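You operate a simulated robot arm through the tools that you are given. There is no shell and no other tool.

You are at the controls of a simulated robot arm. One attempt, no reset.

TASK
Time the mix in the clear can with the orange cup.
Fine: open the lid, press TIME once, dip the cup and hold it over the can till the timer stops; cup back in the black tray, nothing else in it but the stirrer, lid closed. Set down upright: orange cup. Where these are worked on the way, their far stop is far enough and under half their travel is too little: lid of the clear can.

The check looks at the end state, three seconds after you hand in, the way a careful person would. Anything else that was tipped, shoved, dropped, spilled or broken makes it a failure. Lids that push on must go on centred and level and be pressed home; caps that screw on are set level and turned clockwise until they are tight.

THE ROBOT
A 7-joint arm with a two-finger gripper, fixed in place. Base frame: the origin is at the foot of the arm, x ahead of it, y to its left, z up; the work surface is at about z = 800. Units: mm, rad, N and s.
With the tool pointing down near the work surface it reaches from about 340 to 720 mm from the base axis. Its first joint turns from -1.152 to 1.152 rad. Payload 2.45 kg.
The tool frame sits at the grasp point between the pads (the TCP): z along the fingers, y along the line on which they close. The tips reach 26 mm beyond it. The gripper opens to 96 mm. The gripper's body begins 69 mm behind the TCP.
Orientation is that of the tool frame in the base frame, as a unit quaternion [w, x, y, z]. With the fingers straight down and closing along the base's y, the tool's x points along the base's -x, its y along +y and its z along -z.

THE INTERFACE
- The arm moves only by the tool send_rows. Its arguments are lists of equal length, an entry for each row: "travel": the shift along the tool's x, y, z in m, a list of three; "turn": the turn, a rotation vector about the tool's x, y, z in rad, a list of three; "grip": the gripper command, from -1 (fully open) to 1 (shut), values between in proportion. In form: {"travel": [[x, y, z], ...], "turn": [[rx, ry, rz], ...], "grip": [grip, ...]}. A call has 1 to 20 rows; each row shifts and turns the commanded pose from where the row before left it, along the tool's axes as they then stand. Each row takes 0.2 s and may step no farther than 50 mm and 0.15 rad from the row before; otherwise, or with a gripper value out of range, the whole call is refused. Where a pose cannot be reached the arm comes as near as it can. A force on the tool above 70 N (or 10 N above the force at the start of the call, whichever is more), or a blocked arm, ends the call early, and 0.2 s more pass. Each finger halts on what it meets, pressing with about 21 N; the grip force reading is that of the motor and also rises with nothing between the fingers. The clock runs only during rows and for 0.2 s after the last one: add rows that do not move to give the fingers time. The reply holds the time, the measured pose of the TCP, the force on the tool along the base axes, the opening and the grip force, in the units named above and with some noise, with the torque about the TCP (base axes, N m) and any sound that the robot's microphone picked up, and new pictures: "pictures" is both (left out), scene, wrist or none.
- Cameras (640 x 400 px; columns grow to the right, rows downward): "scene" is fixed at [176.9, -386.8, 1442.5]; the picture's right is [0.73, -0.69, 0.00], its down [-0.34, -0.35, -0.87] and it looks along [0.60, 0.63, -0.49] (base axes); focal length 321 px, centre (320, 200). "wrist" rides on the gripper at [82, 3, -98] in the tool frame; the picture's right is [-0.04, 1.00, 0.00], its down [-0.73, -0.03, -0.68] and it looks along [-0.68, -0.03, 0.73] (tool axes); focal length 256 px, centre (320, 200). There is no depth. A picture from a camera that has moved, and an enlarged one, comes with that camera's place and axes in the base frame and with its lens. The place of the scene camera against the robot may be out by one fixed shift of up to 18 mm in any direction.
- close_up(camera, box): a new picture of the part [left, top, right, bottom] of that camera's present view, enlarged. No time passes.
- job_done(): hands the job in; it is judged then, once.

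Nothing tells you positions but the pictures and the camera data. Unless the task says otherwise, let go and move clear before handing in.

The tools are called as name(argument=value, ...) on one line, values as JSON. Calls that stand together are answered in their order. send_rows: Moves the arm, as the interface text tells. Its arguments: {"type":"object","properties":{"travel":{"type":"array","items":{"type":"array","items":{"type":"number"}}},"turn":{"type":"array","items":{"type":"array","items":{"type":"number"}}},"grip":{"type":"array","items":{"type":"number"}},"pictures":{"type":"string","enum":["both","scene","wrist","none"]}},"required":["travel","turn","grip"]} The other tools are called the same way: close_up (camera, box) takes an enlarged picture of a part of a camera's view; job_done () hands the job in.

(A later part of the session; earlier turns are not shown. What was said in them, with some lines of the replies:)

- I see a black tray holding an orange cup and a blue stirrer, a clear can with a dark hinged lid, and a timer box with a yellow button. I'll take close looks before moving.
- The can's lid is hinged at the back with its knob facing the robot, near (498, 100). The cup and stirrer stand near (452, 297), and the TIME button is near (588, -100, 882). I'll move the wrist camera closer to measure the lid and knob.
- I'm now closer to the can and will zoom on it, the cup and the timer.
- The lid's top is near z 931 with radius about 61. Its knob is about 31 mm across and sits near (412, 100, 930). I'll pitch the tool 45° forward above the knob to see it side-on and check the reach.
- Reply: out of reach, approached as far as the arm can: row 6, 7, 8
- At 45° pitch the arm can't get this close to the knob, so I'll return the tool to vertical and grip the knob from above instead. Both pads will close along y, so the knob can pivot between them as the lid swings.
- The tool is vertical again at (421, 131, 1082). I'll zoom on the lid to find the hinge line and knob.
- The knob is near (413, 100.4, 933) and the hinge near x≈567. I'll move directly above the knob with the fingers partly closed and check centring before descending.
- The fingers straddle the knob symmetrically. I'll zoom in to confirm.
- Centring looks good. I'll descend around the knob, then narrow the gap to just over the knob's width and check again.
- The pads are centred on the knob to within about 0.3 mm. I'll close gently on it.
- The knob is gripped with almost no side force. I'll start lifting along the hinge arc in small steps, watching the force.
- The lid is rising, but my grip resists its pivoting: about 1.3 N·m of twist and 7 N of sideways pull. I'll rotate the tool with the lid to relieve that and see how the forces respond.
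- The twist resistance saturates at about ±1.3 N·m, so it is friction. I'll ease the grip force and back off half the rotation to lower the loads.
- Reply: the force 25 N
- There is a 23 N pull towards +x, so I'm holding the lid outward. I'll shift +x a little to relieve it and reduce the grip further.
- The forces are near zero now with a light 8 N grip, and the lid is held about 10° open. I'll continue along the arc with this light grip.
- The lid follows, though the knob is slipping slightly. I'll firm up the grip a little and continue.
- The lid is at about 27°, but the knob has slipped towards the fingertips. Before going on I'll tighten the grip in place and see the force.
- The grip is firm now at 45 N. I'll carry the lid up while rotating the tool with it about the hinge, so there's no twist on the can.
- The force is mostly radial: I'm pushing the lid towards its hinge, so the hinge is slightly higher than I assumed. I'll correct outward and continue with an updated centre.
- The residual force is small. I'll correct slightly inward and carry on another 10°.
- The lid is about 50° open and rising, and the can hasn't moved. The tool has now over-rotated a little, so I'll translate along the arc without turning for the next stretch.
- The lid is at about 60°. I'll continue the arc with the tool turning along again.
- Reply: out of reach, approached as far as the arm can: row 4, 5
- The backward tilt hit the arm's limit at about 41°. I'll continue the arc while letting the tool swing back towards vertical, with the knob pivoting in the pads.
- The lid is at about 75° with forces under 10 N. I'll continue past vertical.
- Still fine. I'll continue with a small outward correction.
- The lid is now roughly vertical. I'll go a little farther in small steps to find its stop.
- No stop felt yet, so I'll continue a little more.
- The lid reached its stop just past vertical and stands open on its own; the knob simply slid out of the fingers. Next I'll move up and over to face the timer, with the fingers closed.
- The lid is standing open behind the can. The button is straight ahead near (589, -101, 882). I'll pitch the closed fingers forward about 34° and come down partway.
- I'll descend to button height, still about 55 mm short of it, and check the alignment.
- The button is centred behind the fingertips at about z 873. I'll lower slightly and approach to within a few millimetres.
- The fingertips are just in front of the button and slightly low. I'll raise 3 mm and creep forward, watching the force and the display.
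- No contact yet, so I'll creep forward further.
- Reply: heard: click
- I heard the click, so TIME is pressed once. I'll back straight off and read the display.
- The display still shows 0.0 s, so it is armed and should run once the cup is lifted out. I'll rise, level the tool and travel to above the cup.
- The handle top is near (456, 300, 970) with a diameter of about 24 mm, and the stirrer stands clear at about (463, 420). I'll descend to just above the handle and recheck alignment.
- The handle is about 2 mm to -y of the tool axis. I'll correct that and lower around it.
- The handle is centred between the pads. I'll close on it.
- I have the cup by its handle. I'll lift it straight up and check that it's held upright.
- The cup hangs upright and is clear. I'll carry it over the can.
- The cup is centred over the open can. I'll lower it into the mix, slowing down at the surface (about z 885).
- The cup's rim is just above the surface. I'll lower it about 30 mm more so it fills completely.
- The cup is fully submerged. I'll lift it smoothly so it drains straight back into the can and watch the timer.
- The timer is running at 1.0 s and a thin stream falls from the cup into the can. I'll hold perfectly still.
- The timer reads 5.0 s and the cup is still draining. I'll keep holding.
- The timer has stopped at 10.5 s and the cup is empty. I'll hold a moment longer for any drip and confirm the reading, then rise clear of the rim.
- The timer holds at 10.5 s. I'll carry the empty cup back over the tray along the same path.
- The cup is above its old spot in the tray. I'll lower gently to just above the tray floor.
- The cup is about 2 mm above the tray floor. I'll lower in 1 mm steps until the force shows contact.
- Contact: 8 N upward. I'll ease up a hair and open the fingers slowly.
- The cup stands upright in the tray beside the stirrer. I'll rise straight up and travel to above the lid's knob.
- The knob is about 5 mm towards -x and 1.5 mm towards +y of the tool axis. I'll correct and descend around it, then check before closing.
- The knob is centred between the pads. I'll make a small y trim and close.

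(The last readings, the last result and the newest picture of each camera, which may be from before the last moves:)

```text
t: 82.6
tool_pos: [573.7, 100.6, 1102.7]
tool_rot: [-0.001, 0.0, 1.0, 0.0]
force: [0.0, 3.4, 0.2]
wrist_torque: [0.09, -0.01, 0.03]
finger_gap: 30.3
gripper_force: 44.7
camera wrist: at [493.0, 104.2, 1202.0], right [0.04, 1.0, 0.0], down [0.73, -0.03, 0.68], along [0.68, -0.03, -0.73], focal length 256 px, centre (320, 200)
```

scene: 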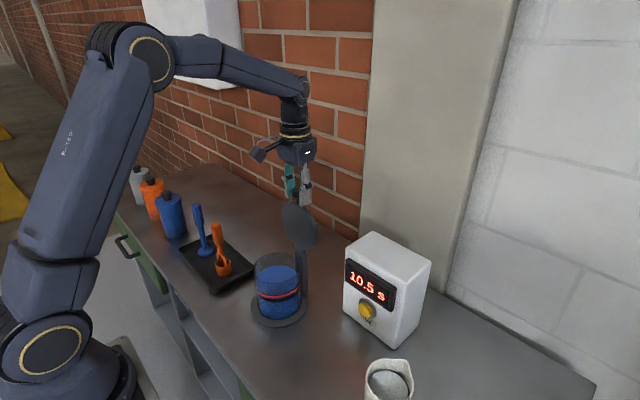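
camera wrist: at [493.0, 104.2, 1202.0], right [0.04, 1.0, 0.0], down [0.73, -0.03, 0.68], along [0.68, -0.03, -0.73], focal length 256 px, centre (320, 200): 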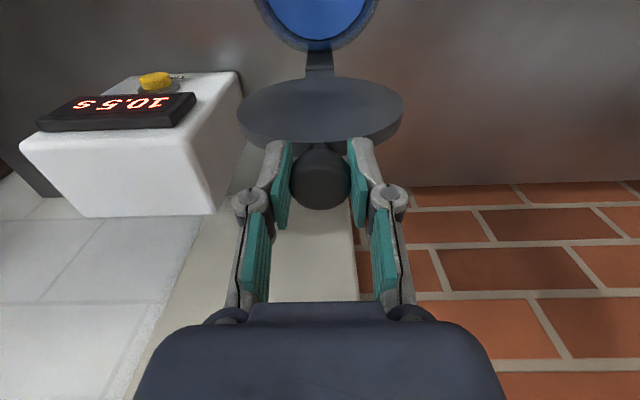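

The knob is gripped. I'll bring the lid back along the reverse arc, starting with 5° to check the forces.

send_rows(travel=[[0.00658, 0, -0.0002], [0.00659, 0, 0.0], [0, 0, 0]], turn=[[0, 0, 0], [0, 0, 0], [0, 0, 0]], grip=[0.48, 0.48, 0.48], pictures="scene")

close_up(camera="scene", box=[220, 150, 350, 330])

```text
t: 83.4
tool_pos: [562.1, 100.1, 1101.9]
tool_rot: [0.0, 0.0, 1.0, -0.001]
force: [9.0, 3.4, -7.8]
wrist_torque: [0.04, -1.36, 0.01]
finger_gap: 30.3
gripper_force: 45.3
```

scene: 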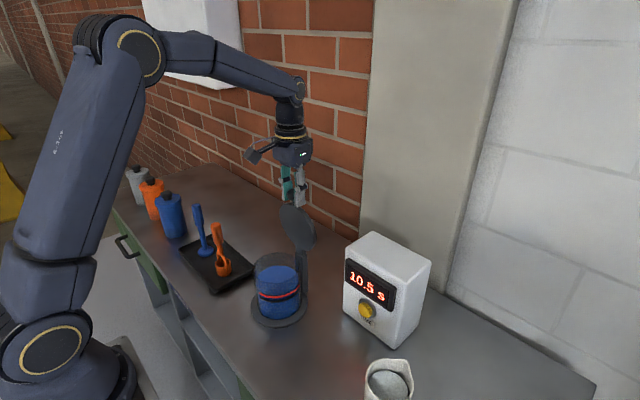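

```text
2.22 times, centred on (285, 240) of scene
camera zoom: at [177.3, -386.7, 1442.5], right [0.73, -0.69, 0.0], down [-0.34, -0.35, -0.87], along [0.6, 0.63, -0.49], focal length 714 px, centre (398, 111)
```

zoom: 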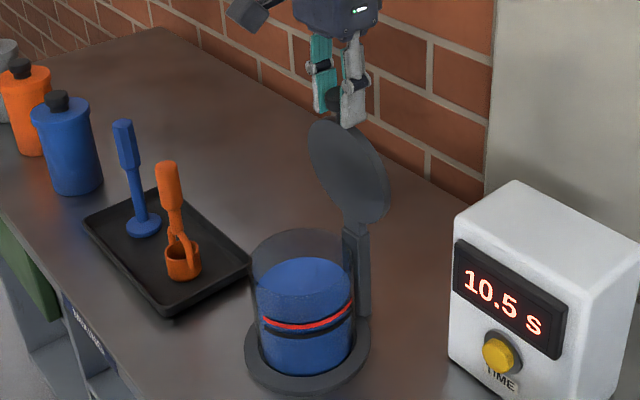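

The forces are as expected: about 9 N tangential from pad friction. I'll continue with a small inward correction.

send_rows(travel=[[0.00658, 0, 0.001], [0.00656, 0, 0.00062], [0.00653, 0, 0.00091], [0.00648, 0, 0.0012], [0, 0, 0]], turn=[[0, 0, 0], [0, 0, 0], [0, 0, 0], [0, 0, 0], [0, 0, 0]], grip=[0.48, 0.48, 0.48, 0.48, 0.48], pictures="none")

```text
t: 84.6
tool_pos: [534.7, 100.5, 1100.1]
tool_rot: [0.0, 0.0, 1.0, 0.0]
force: [9.1, -3.0, -3.7]
wrist_torque: [-0.06, -1.38, -0.04]
finger_gap: 30.6
gripper_force: 44.8
```

Good. I'll carry on.

send_rows(travel=[[0.00635, 0, 0.0019], [0.00635, 0, 0.00175], [0.00627, 0, 0.00203], [0.00618, 0, 0.0023], [0, 0, 0]], turn=[[0, 0, 0], [0, 0, 0], [0, 0, 0], [0, 0, 0], [0, 0, 0]], grip=[0.48, 0.48, 0.48, 0.48, 0.48], pictures="scene")

close_up(camera="scene", box=[220, 150, 350, 330])

```text
t: 85.8
tool_pos: [509.0, 100.5, 1091.5]
tool_rot: [-0.001, 0.0, 1.0, 0.0]
force: [8.1, -5.4, 1.0]
wrist_torque: [-0.1, -1.28, -0.05]
finger_gap: 30.1
gripper_force: 44.5
```

scene: 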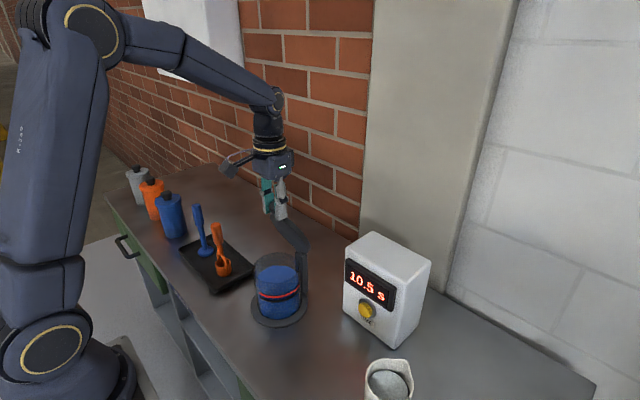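

```text
2.22 times, centred on (285, 240) of scene
camera zoom: at [177.1, -387.0, 1442.4], right [0.73, -0.69, 0.0], down [-0.34, -0.35, -0.87], along [0.6, 0.63, -0.49], focal length 714 px, centre (398, 111)
```

zoom: 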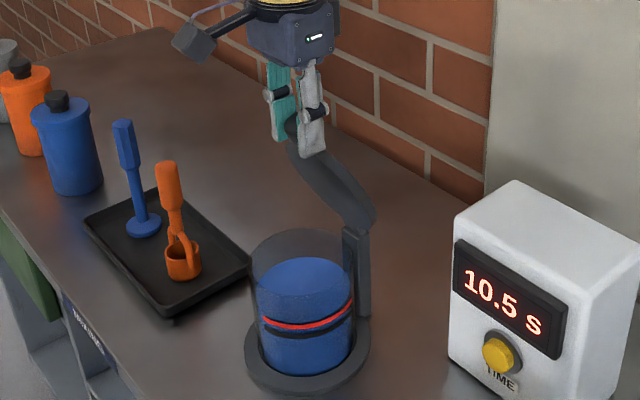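

The lid is following well at about 68°. I'll continue down.

send_rows(travel=[[0.00607, -0.0003, 0.0026], [0.00595, 0, 0.00283], [0.00582, 0, 0.00308], [0.00568, 0, 0.00333], [0.00553, 0, 0.00358], [0.00537, 0, 0.00382], [0, 0, 0]], turn=[[0, 0, 0], [0, 0, 0], [0, 0, 0], [0, 0, 0], [0, 0, 0], [0, 0, 0], [0, 0, 0]], grip=[0.48, 0.48, 0.48, 0.48, 0.48, 0.48, 0.48], pictures="none")

```text
t: 87.4
tool_pos: [474.7, 99.6, 1072.5]
tool_rot: [-0.001, 0.0, 1.0, 0.0]
force: [-0.8, -3.1, 11.9]
wrist_torque: [-0.06, -1.24, -0.02]
finger_gap: 30.4
gripper_force: 45.3
```

I'll make a slight outward correction and continue.

send_rows(travel=[[0.00562, -0.0002, 0.0035], [0.00502, 0, 0.00427], [0.00483, 0, 0.00449], [0.00463, 0, 0.00469], [0, 0, 0]], turn=[[0, 0, 0], [0, 0, 0], [0, 0, 0], [0, 0, 0], [0, 0, 0]], grip=[0.48, 0.48, 0.48, 0.48, 0.48], pictures="scene")

close_up(camera="scene", box=[220, 170, 350, 330])

```text
t: 88.6
tool_pos: [456.3, 100.4, 1056.4]
tool_rot: [0.0, 0.0, 1.0, 0.0]
force: [3.2, 0.2, 7.3]
wrist_torque: [0.0, -1.3, 0.02]
finger_gap: 30.2
gripper_force: 45.0
```

scene: 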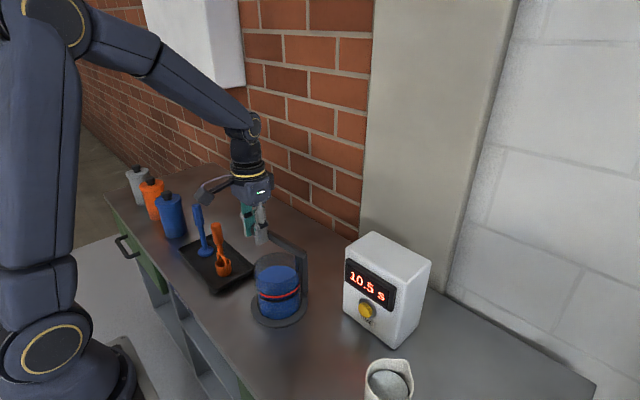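

```text
2.50 times, centred on (285, 250) of scene
camera zoom: at [176.9, -386.8, 1442.5], right [0.73, -0.69, 0.0], down [-0.34, -0.35, -0.87], along [0.6, 0.63, -0.49], focal length 803 px, centre (408, 75)
```

zoom: 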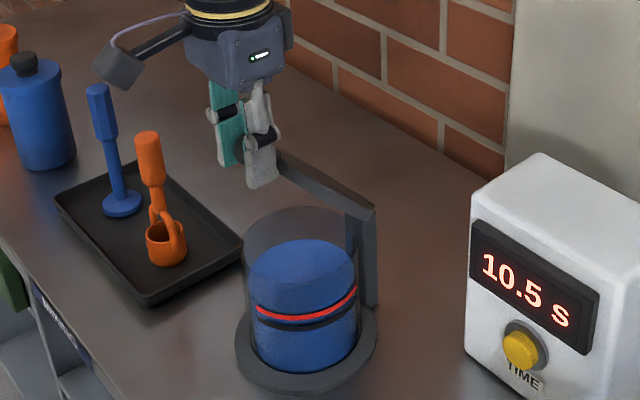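

Good, the lid is at about 43°. I'll continue down.

send_rows(travel=[[0.00455, 0, 0.00479], [0.0042, 0, 0.00508], [0.00398, 0, 0.00526], [0.00374, 0, 0.00542], [0.0035, 0, 0.00558], [0.00326, 0, 0.00573], [0, 0, 0]], turn=[[0, 0, 0], [0, 0, 0], [0, 0, 0], [0, 0, 0], [0, 0, 0], [0, 0, 0], [0, 0, 0]], grip=[0.48, 0.48, 0.48, 0.48, 0.48, 0.48, 0.48], pictures="none")

```text
t: 90.2
tool_pos: [432.4, 100.8, 1025.2]
tool_rot: [0.001, -0.001, 1.0, 0.0]
force: [-4.3, 11.0, 11.4]
wrist_torque: [0.1, -1.23, 0.11]
finger_gap: 30.0
gripper_force: 45.0
```

I'll make small corrections (+y and outward) and continue.

send_rows(travel=[[0.0035, 0.0005, 0.0056], [0.00274, 0, 0.00599], [0.00248, 0, 0.00611], [0.00221, 0, 0.00621], [0, 0, 0]], turn=[[0, 0, 0], [0, 0, 0], [0, 0, 0], [0, 0, 0], [0, 0, 0]], grip=[0.48, 0.48, 0.48, 0.48, 0.48], pictures="scene")

close_up(camera="scene", box=[220, 190, 340, 330])

```text
t: 91.4
tool_pos: [420.4, 99.9, 1001.5]
tool_rot: [-0.002, 0.001, 1.0, -0.001]
force: [-2.9, -5.3, 9.2]
wrist_torque: [-0.05, -1.22, -0.05]
finger_gap: 30.0
gripper_force: 45.6
```

scene: 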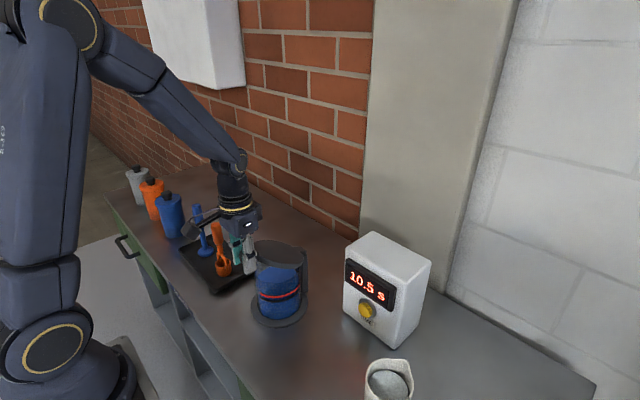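

```text
2.86 times, centred on (280, 260) of scene
camera zoom: at [176.7, -387.0, 1442.5], right [0.73, -0.69, 0.0], down [-0.34, -0.35, -0.87], along [0.6, 0.63, -0.49], focal length 918 px, centre (434, 29)
```

zoom: 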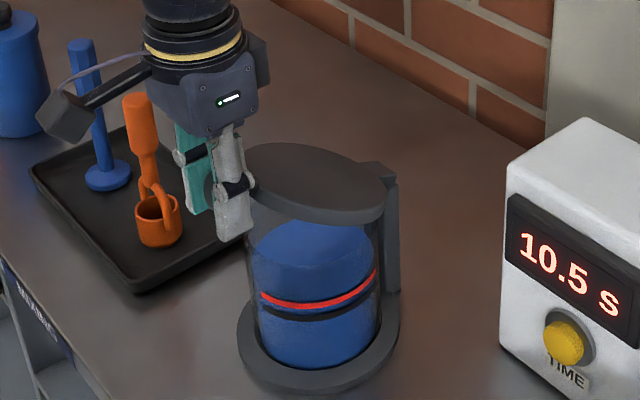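

The lid is at about 18°. I'll go slower for the last part.

send_rows(travel=[[0.0022, -0.0002, 0.0062], [0.00166, 0, 0.00638], [0.00138, 0, 0.00644], [0.0011, 0, 0.0065], [0.00081, 0, 0.00654], [0, 0, 0]], turn=[[0, 0, 0], [0, 0, 0], [0, 0, 0], [0, 0, 0], [0, 0, 0], [0, 0, 0]], grip=[0.48, 0.48, 0.48, 0.48, 0.48, 0.48], pictures="none")

```text
t: 92.8
tool_pos: [413.5, 100.0, 968.8]
tool_rot: [-0.003, -0.001, 1.0, 0.001]
force: [-12.4, -4.5, 7.4]
wrist_torque: [0.0, -1.03, -0.05]
finger_gap: 29.5
gripper_force: 45.3
```

I'll correct 1 mm outward and lower the last degrees carefully.

send_rows(travel=[[0.0014, -0.0002, 0.004], [0.0004, 0, 0.004], [0.0002, 0, 0.004], [0, 0, 0]], turn=[[0, 0, 0], [0, 0, 0], [0, 0, 0], [0, 0, 0]], grip=[0.48, 0.48, 0.48, 0.48], pictures="scene")

close_up(camera="scene", box=[220, 210, 330, 330])

```text
t: 93.8
tool_pos: [411.2, 100.4, 955.6]
tool_rot: [0.0, 0.0, 1.0, -0.001]
force: [-5.8, -9.4, 7.2]
wrist_torque: [0.04, -1.2, -0.07]
finger_gap: 29.7
gripper_force: 45.6
```

scene: 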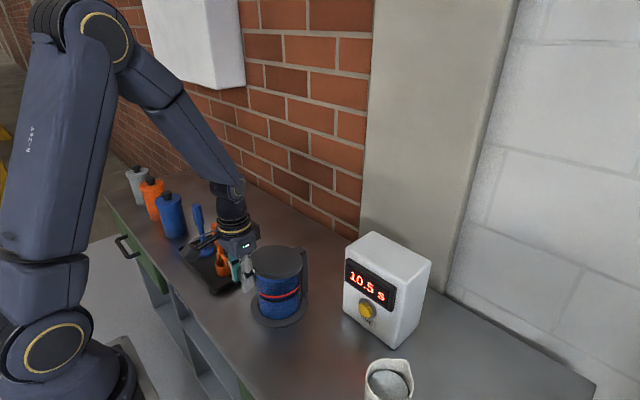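

```text
3.33 times, centred on (275, 270) of scene
camera zoom: at [176.6, -387.1, 1442.5], right [0.73, -0.69, 0.0], down [-0.34, -0.35, -0.87], along [0.6, 0.63, -0.49], focal length 1071 px, centre (470, -33)
```

zoom: 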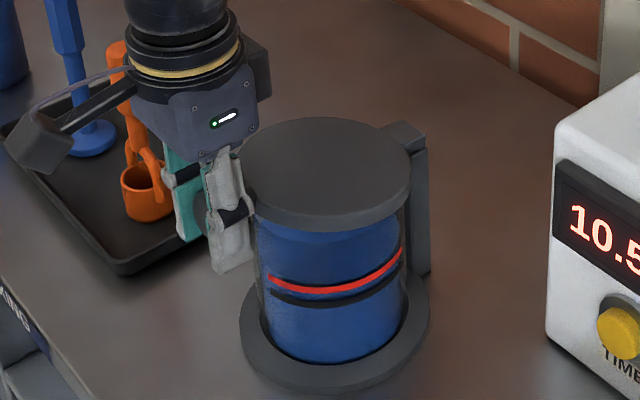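

Nearly closed. I'll lower a few more millimetres and watch for seating force.

send_rows(travel=[[0.0003, -0.0004, 0.002], [0, 0, 0.002], [0, 0, 0]], turn=[[0, 0, 0], [0, 0, 0], [0, 0, 0]], grip=[0.48, 0.48, 0.48], pictures="none")

send_rows(travel=[[0, 0, 0.0015], [0, 0, 0]], turn=[[0, 0, 0], [0, 0, 0]], grip=[0.48, 0.48], pictures="scene")

close_up(camera="scene", box=[220, 210, 330, 330])

```text
t: 94.6
tool_pos: [411.6, 100.0, 953.0]
tool_rot: [0.001, -0.001, 1.0, 0.0]
force: [-4.5, -4.5, 6.5]
wrist_torque: [0.05, -1.16, -0.05]
finger_gap: 29.5
gripper_force: 45.1
```

```text
t: 95.2
tool_pos: [409.9, 100.3, 951.1]
tool_rot: [0.0, -0.001, 1.0, 0.0]
force: [-3.3, -3.1, 6.4]
wrist_torque: [0.05, -1.16, 0.0]
finger_gap: 29.5
gripper_force: 45.1
```

scene: 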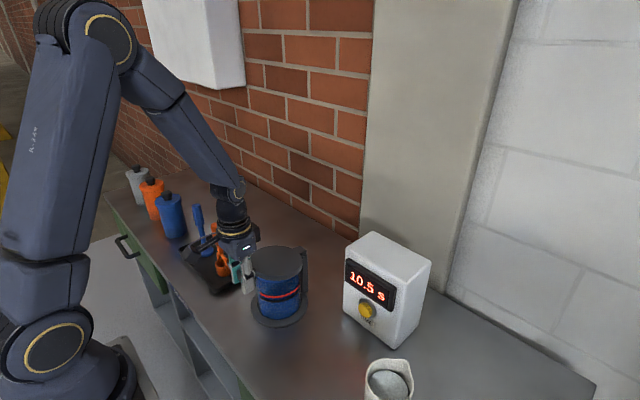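

```text
3.33 times, centred on (275, 270) of scene
camera zoom: at [176.7, -386.9, 1442.5], right [0.73, -0.69, 0.0], down [-0.34, -0.35, -0.87], along [0.6, 0.63, -0.49], focal length 1071 px, centre (470, -33)
```

zoom: 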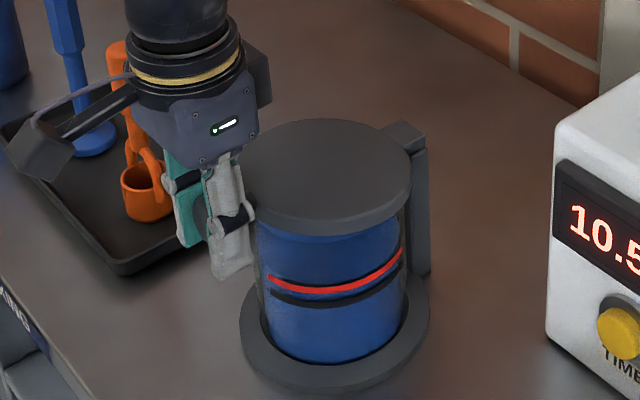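

It's not seated yet, with the force steady at about 6 N. I'll continue in small steps.

send_rows(travel=[[0, 0, 0.0015], [0, 0, 0.0015], [0, 0, 0]], turn=[[0, 0, 0], [0, 0, 0], [0, 0, 0]], grip=[0.48, 0.48, 0.48], pictures="none")

send_rows(travel=[[0, 0, 0.001], [0, 0, 0]], turn=[[0, 0, 0], [0, 0, 0]], grip=[0.48, 0.48], pictures="none")

```text
t: 96.0
tool_pos: [411.2, 99.6, 948.2]
tool_rot: [0.001, 0.0, 1.0, -0.001]
force: [-5.2, 4.8, 7.1]
wrist_torque: [0.02, -1.09, 0.02]
finger_gap: 29.8
gripper_force: 44.9
```

```text
t: 96.6
tool_pos: [411.0, 101.0, 946.9]
tool_rot: [-0.001, 0.0, 1.0, -0.001]
force: [-7.0, 8.9, 7.1]
wrist_torque: [0.02, -1.18, 0.06]
finger_gap: 29.7
gripper_force: 45.1
```

I'll look closely at the lid before going further.

close_up(camera="scene", box=[235, 230, 315, 330])

close_up(camera="wrist", box=[240, 75, 400, 275])

```text
4.00 times, centred on (275, 280) of scene
camera zoom: at [176.6, -386.6, 1442.6], right [0.73, -0.69, 0.0], down [-0.34, -0.35, -0.87], along [0.6, 0.63, -0.49], focal length 1285 px, centre (500, -120)
```

zoom: 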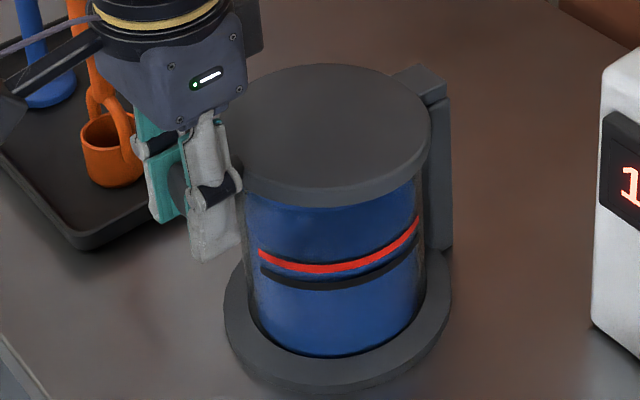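

```text
2.00 times, centred on (320, 175) of wrist
camera zoom: at [330.4, 104.1, 1045.8], right [0.04, 1.0, 0.0], down [0.73, -0.03, 0.68], along [0.68, -0.03, -0.73], focal length 512 px, centre (320, 250)
```

zoom: 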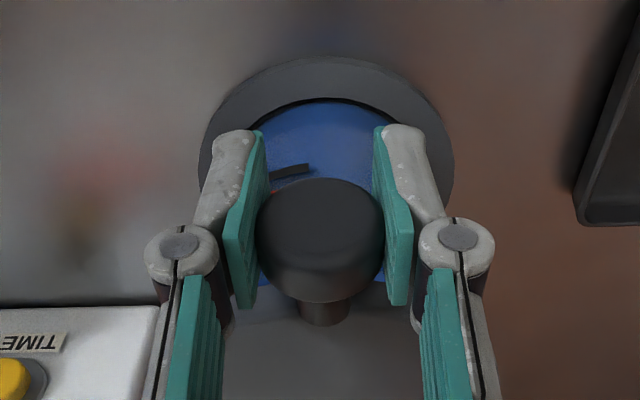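

The lid is still about 5° open: while pivoting, the fingers crept down past the knob. I'll turn the tool forward with the lid as I lower, so the grip carries it shut.

send_rows(travel=[[0, -0.0003, 0.002], [0, 0, 0.003], [0, 0, 0.003], [0, 0, 0]], turn=[[0, -0.025, 0], [0, -0.025, 0], [0, -0.025, 0], [0, 0, 0]], grip=[0.48, 0.48, 0.48, 0.48], pictures="scene")

close_up(camera="scene", box=[235, 230, 315, 330])

```text
t: 97.6
tool_pos: [409.5, 99.8, 938.2]
tool_rot: [0.036, 0.0, 0.999, -0.001]
force: [-6.3, 12.1, -9.0]
wrist_torque: [-0.04, 1.16, 0.21]
finger_gap: 29.9
gripper_force: 45.4
```

scene: 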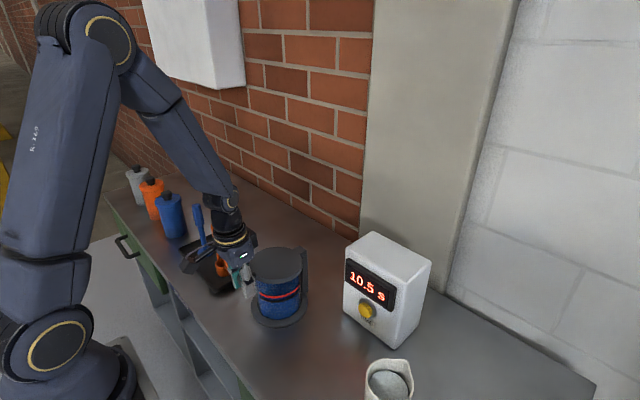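

```text
4.00 times, centred on (275, 280) of scene
camera zoom: at [176.9, -386.4, 1442.6], right [0.73, -0.69, 0.0], down [-0.34, -0.35, -0.87], along [0.6, 0.63, -0.49], focal length 1285 px, centre (500, -120)
```

zoom: 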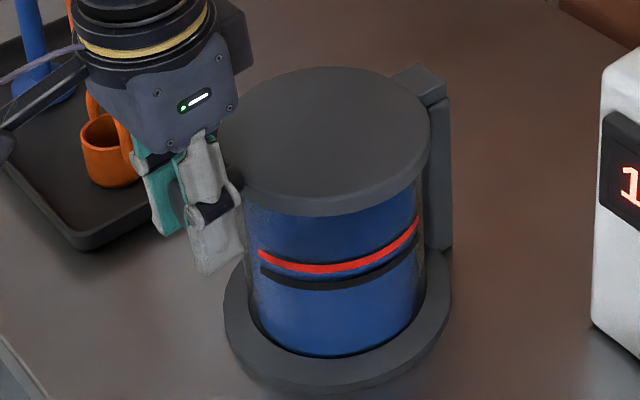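

The lid is nearly seated. I'll lower a bit more without turning, with a small +y trim.

send_rows(travel=[[0, 0.0005, 0.002], [0, 0, 0.002], [0, 0, 0]], turn=[[0, 0, 0], [0, 0, 0], [0, 0, 0]], grip=[0.48, 0.48, 0.48], pictures="none")

close_up(camera="scene", box=[235, 230, 315, 330])

```text
t: 98.4
tool_pos: [410.8, 99.8, 933.9]
tool_rot: [0.036, -0.001, 0.999, -0.001]
force: [-17.0, 6.8, 5.6]
wrist_torque: [-0.01, -1.16, 0.06]
finger_gap: 29.5
gripper_force: 45.0
```

```text
4.00 times, centred on (275, 280) of scene
camera zoom: at [176.4, -386.6, 1442.6], right [0.73, -0.69, 0.0], down [-0.34, -0.35, -0.87], along [0.6, 0.63, -0.49], focal length 1285 px, centre (500, -120)
```

zoom: 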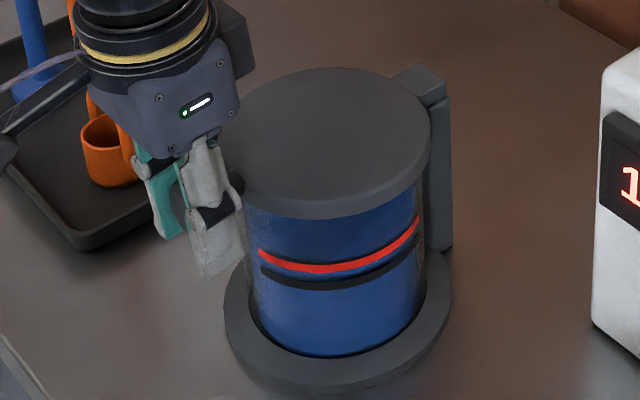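

The lid is within a couple of millimetres of closed. I'll relieve the +x push, open the fingers and let the lid settle.

send_rows(travel=[[0.0012, 0.0003, 0], [0, 0, 0], [0, 0, 0], [0, 0, 0], [0, 0, 0], [0, 0, 0]], turn=[[0, 0, 0], [0, 0, 0], [0, 0, 0], [0, 0, 0], [0, 0, 0], [0, 0, 0]], grip=[0.48, 0.4, 0.3, 0.2, 0.05, -0.05])

close_up(camera="scene", box=[235, 230, 315, 330])

close_up(camera="wrist", box=[240, 75, 400, 275])

```text
t: 99.8
tool_pos: [408.8, 99.7, 935.5]
tool_rot: [0.036, 0.0, 0.999, 0.0]
force: [-0.2, 0.3, -0.3]
wrist_torque: [-0.02, -0.05, -0.01]
finger_gap: 50.5
gripper_force: 0.2
camera wrist: at [322.1, 104.1, 1026.9], right [0.04, 1.0, 0.0], down [0.68, -0.03, 0.73], along [0.73, -0.03, -0.68], focal length 256 px, centre (320, 200)
```

scene: 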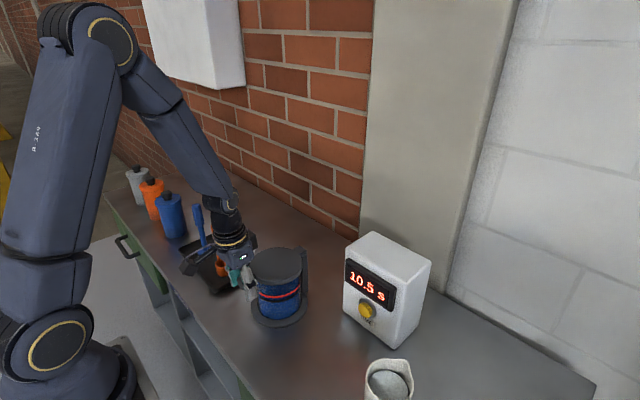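
wrist: 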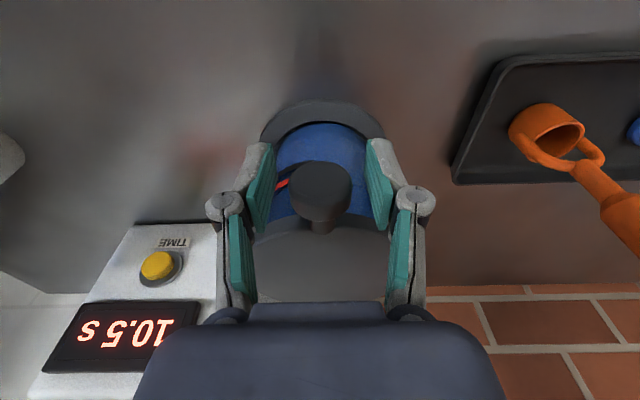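

```text
4.00 times, centred on (275, 280) of scene
camera zoom: at [176.9, -386.8, 1442.5], right [0.73, -0.69, 0.0], down [-0.34, -0.35, -0.87], along [0.6, 0.63, -0.49], focal length 1285 px, centre (500, -120)
```

zoom: 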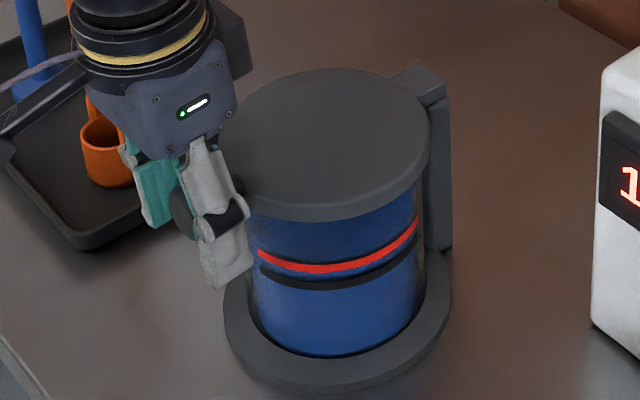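

```text
2.00 times, centred on (320, 175) of wrist
camera zoom: at [322.1, 104.1, 1026.9], right [0.04, 1.0, 0.0], down [0.68, -0.03, 0.73], along [0.73, -0.03, -0.68], focal length 512 px, centre (320, 250)
```

zoom: 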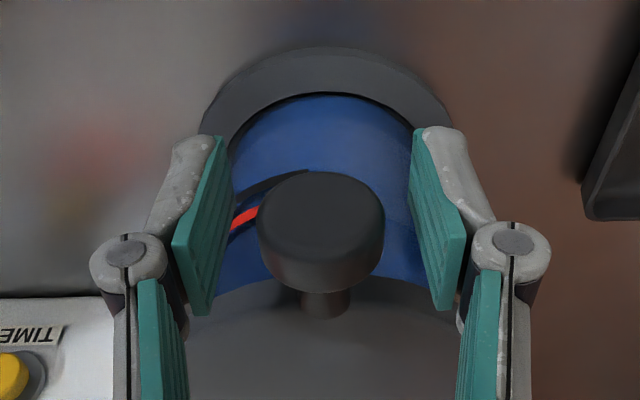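

Released. I'll retreat upward and compare the lid with the starting picture.

send_rows(travel=[[0, 0, -0.02], [0, 0, -0.03], [0, 0, -0.04], [0, 0, -0.04], [0, 0, 0]], turn=[[0, 0, 0], [0, 0, 0], [0, 0.036, 0], [0, 0.036, 0], [0, 0, 0]], grip=[-0.05, -0.05, -0.05, 0.5, 1])

close_up(camera="scene", box=[230, 235, 320, 335])

close_up(camera="wrist", box=[240, 75, 400, 275])

```text
t: 101.0
tool_pos: [402.8, 100.1, 1065.0]
tool_rot: [0.0, 0.0, 1.0, 0.0]
force: [-0.3, -0.3, -0.1]
wrist_torque: [0.02, 0.01, 0.04]
finger_gap: 0.1
gripper_force: 1.4
camera wrist: at [322.2, 103.9, 1163.6], right [0.04, 1.0, 0.0], down [0.73, -0.03, 0.68], along [0.68, -0.03, -0.73], focal length 256 px, centre (320, 200)
```

scene: 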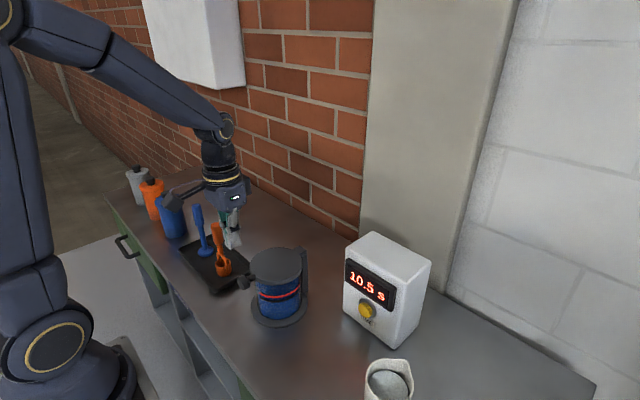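
wrist: 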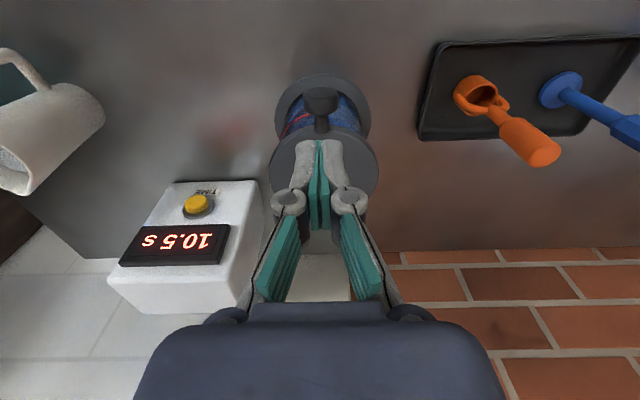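

```text
4.00 times, centred on (275, 285) of scene
camera zoom: at [176.9, -386.8, 1442.5], right [0.73, -0.69, 0.0], down [-0.34, -0.35, -0.87], along [0.6, 0.63, -0.49], focal length 1285 px, centre (500, -140)
```

zoom: 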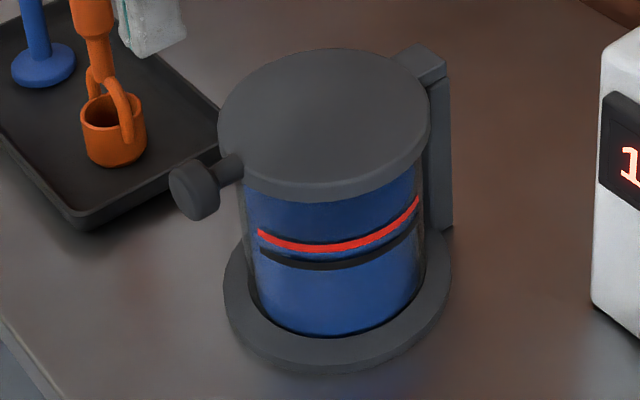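

```text
2.00 times, centred on (320, 175) of wrist
camera zoom: at [322.2, 103.9, 1163.6], right [0.04, 1.0, 0.0], down [0.73, -0.03, 0.68], along [0.68, -0.03, -0.73], focal length 512 px, centre (320, 250)
```

zoom: 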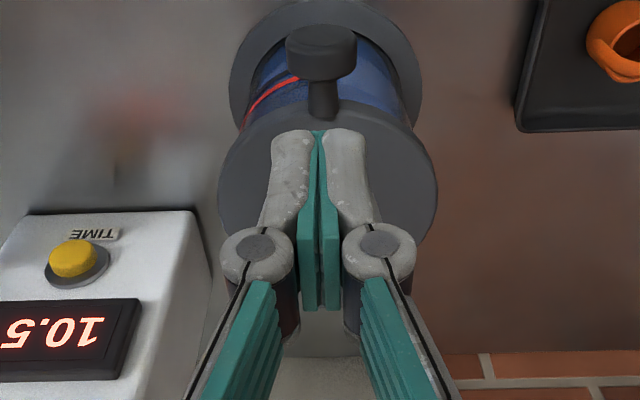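

The lid now matches the starting picture exactly, and the can hasn't shifted. I'll raise the arm clear and do a final inspection.

send_rows(travel=[[0.01, -0.003, -0.035], [0.01, -0.003, -0.035], [0.01, -0.003, -0.035], [0.01, -0.003, -0.035], [0.01, -0.003, -0.03], [0, 0, 0], [0, 0, 0]], turn=[[0, 0, 0], [0, 0, 0], [0, 0, 0], [0, 0, 0], [0, 0, 0], [0, 0, 0], [0, 0, 0]], grip=[0, 0, -0.5, -1, -1, -1, -1])

close_up(camera="scene", box=[160, 190, 320, 340])

close_up(camera="wrist", box=[380, 30, 640, 160])

close_up(camera="wrist", box=[260, 40, 420, 240])

```text
t: 102.6
tool_pos: [351.7, 86.0, 1234.4]
tool_rot: [0.001, 0.0, 1.0, 0.001]
force: [0.5, 0.6, 0.1]
wrist_torque: [0.05, 0.0, -0.01]
finger_gap: 96.3
gripper_force: 0.1
camera wrist: at [271.3, 90.1, 1332.2], right [0.04, 1.0, 0.0], down [0.73, -0.03, 0.68], along [0.68, -0.03, -0.73], focal length 256 px, centre (320, 200)
```

scene: 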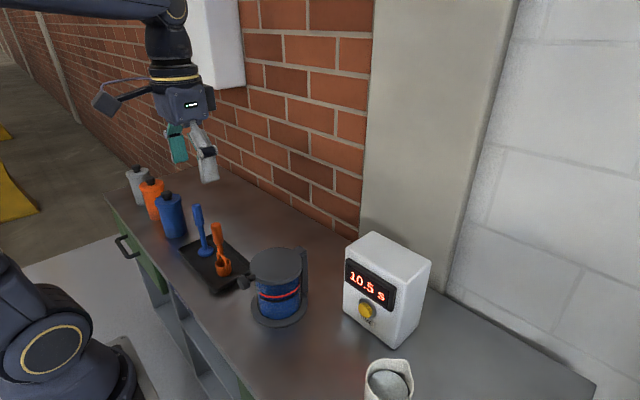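
wrist: 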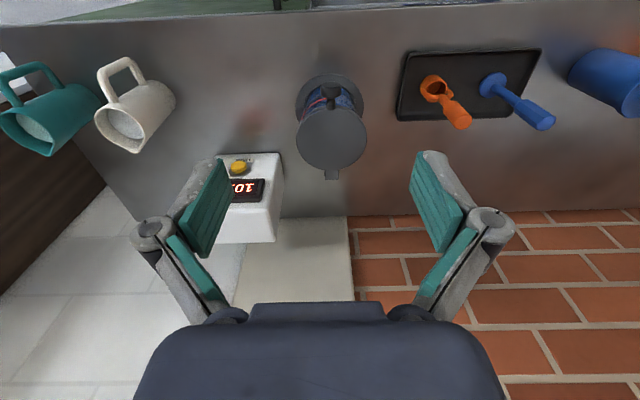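

```text
2.67 times, centred on (240, 265) of scene
camera zoom: at [176.9, -386.8, 1442.5], right [0.73, -0.69, 0.0], down [-0.34, -0.35, -0.87], along [0.6, 0.63, -0.49], focal length 856 px, centre (533, 27)
```

zoom: 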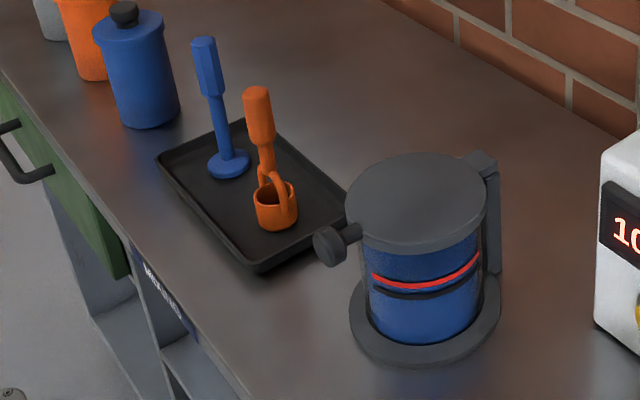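

```text
2.46 times, centred on (510, 95) of wrist
camera zoom: at [271.3, 90.1, 1332.2], right [0.04, 1.0, 0.0], down [0.73, -0.03, 0.68], along [0.68, -0.03, -0.73], focal length 630 px, centre (-148, 458)
```

zoom: 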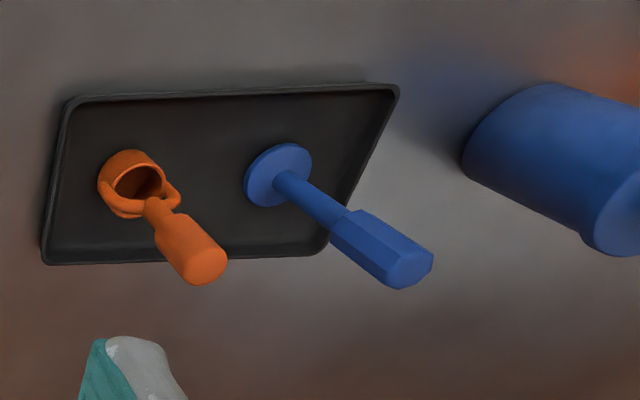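

```text
2.00 times, centred on (340, 140) of wrist
camera zoom: at [271.3, 90.1, 1332.2], right [0.04, 1.0, 0.0], down [0.73, -0.03, 0.68], along [0.68, -0.03, -0.73], focal length 512 px, centre (280, 320)
```

zoom: 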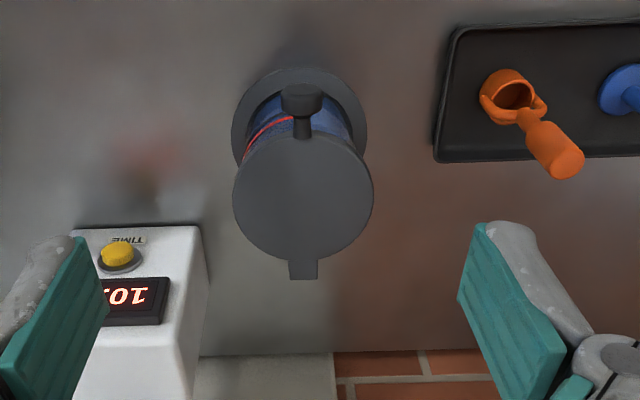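

Everything is back in place: the lid is closed, the cup stands upright in the tray with only the stirrer, the timer is stopped at 10.5 s, and nothing is spilled or moved. The arm is clear, so I'm handing in.

job_done()

```text
The job is handed in.
```

The mix timed at 10.5 s with the orange cup, and I've handed the job in; the result of the check hasn't come back.

- **Timer:** I pressed TIME once, with a single click. It ran as the cup drained and stopped by itself at 10.5 s while I held the cup over the can.
- **Cup and tray:** the orange cup stands upright in the black tray, with only the stirrer beside it. I saw no drips or spills.
- **Lid and can:** I swung the lid open to its stop just past vertical, and afterwards closed it. In the last pictures the lid and can line up with the starting pictures. Opening and closing pulled on the can by up to about 23 N, but it shows no visible shift.
- **Arm:** let go and moved clear before handing in.
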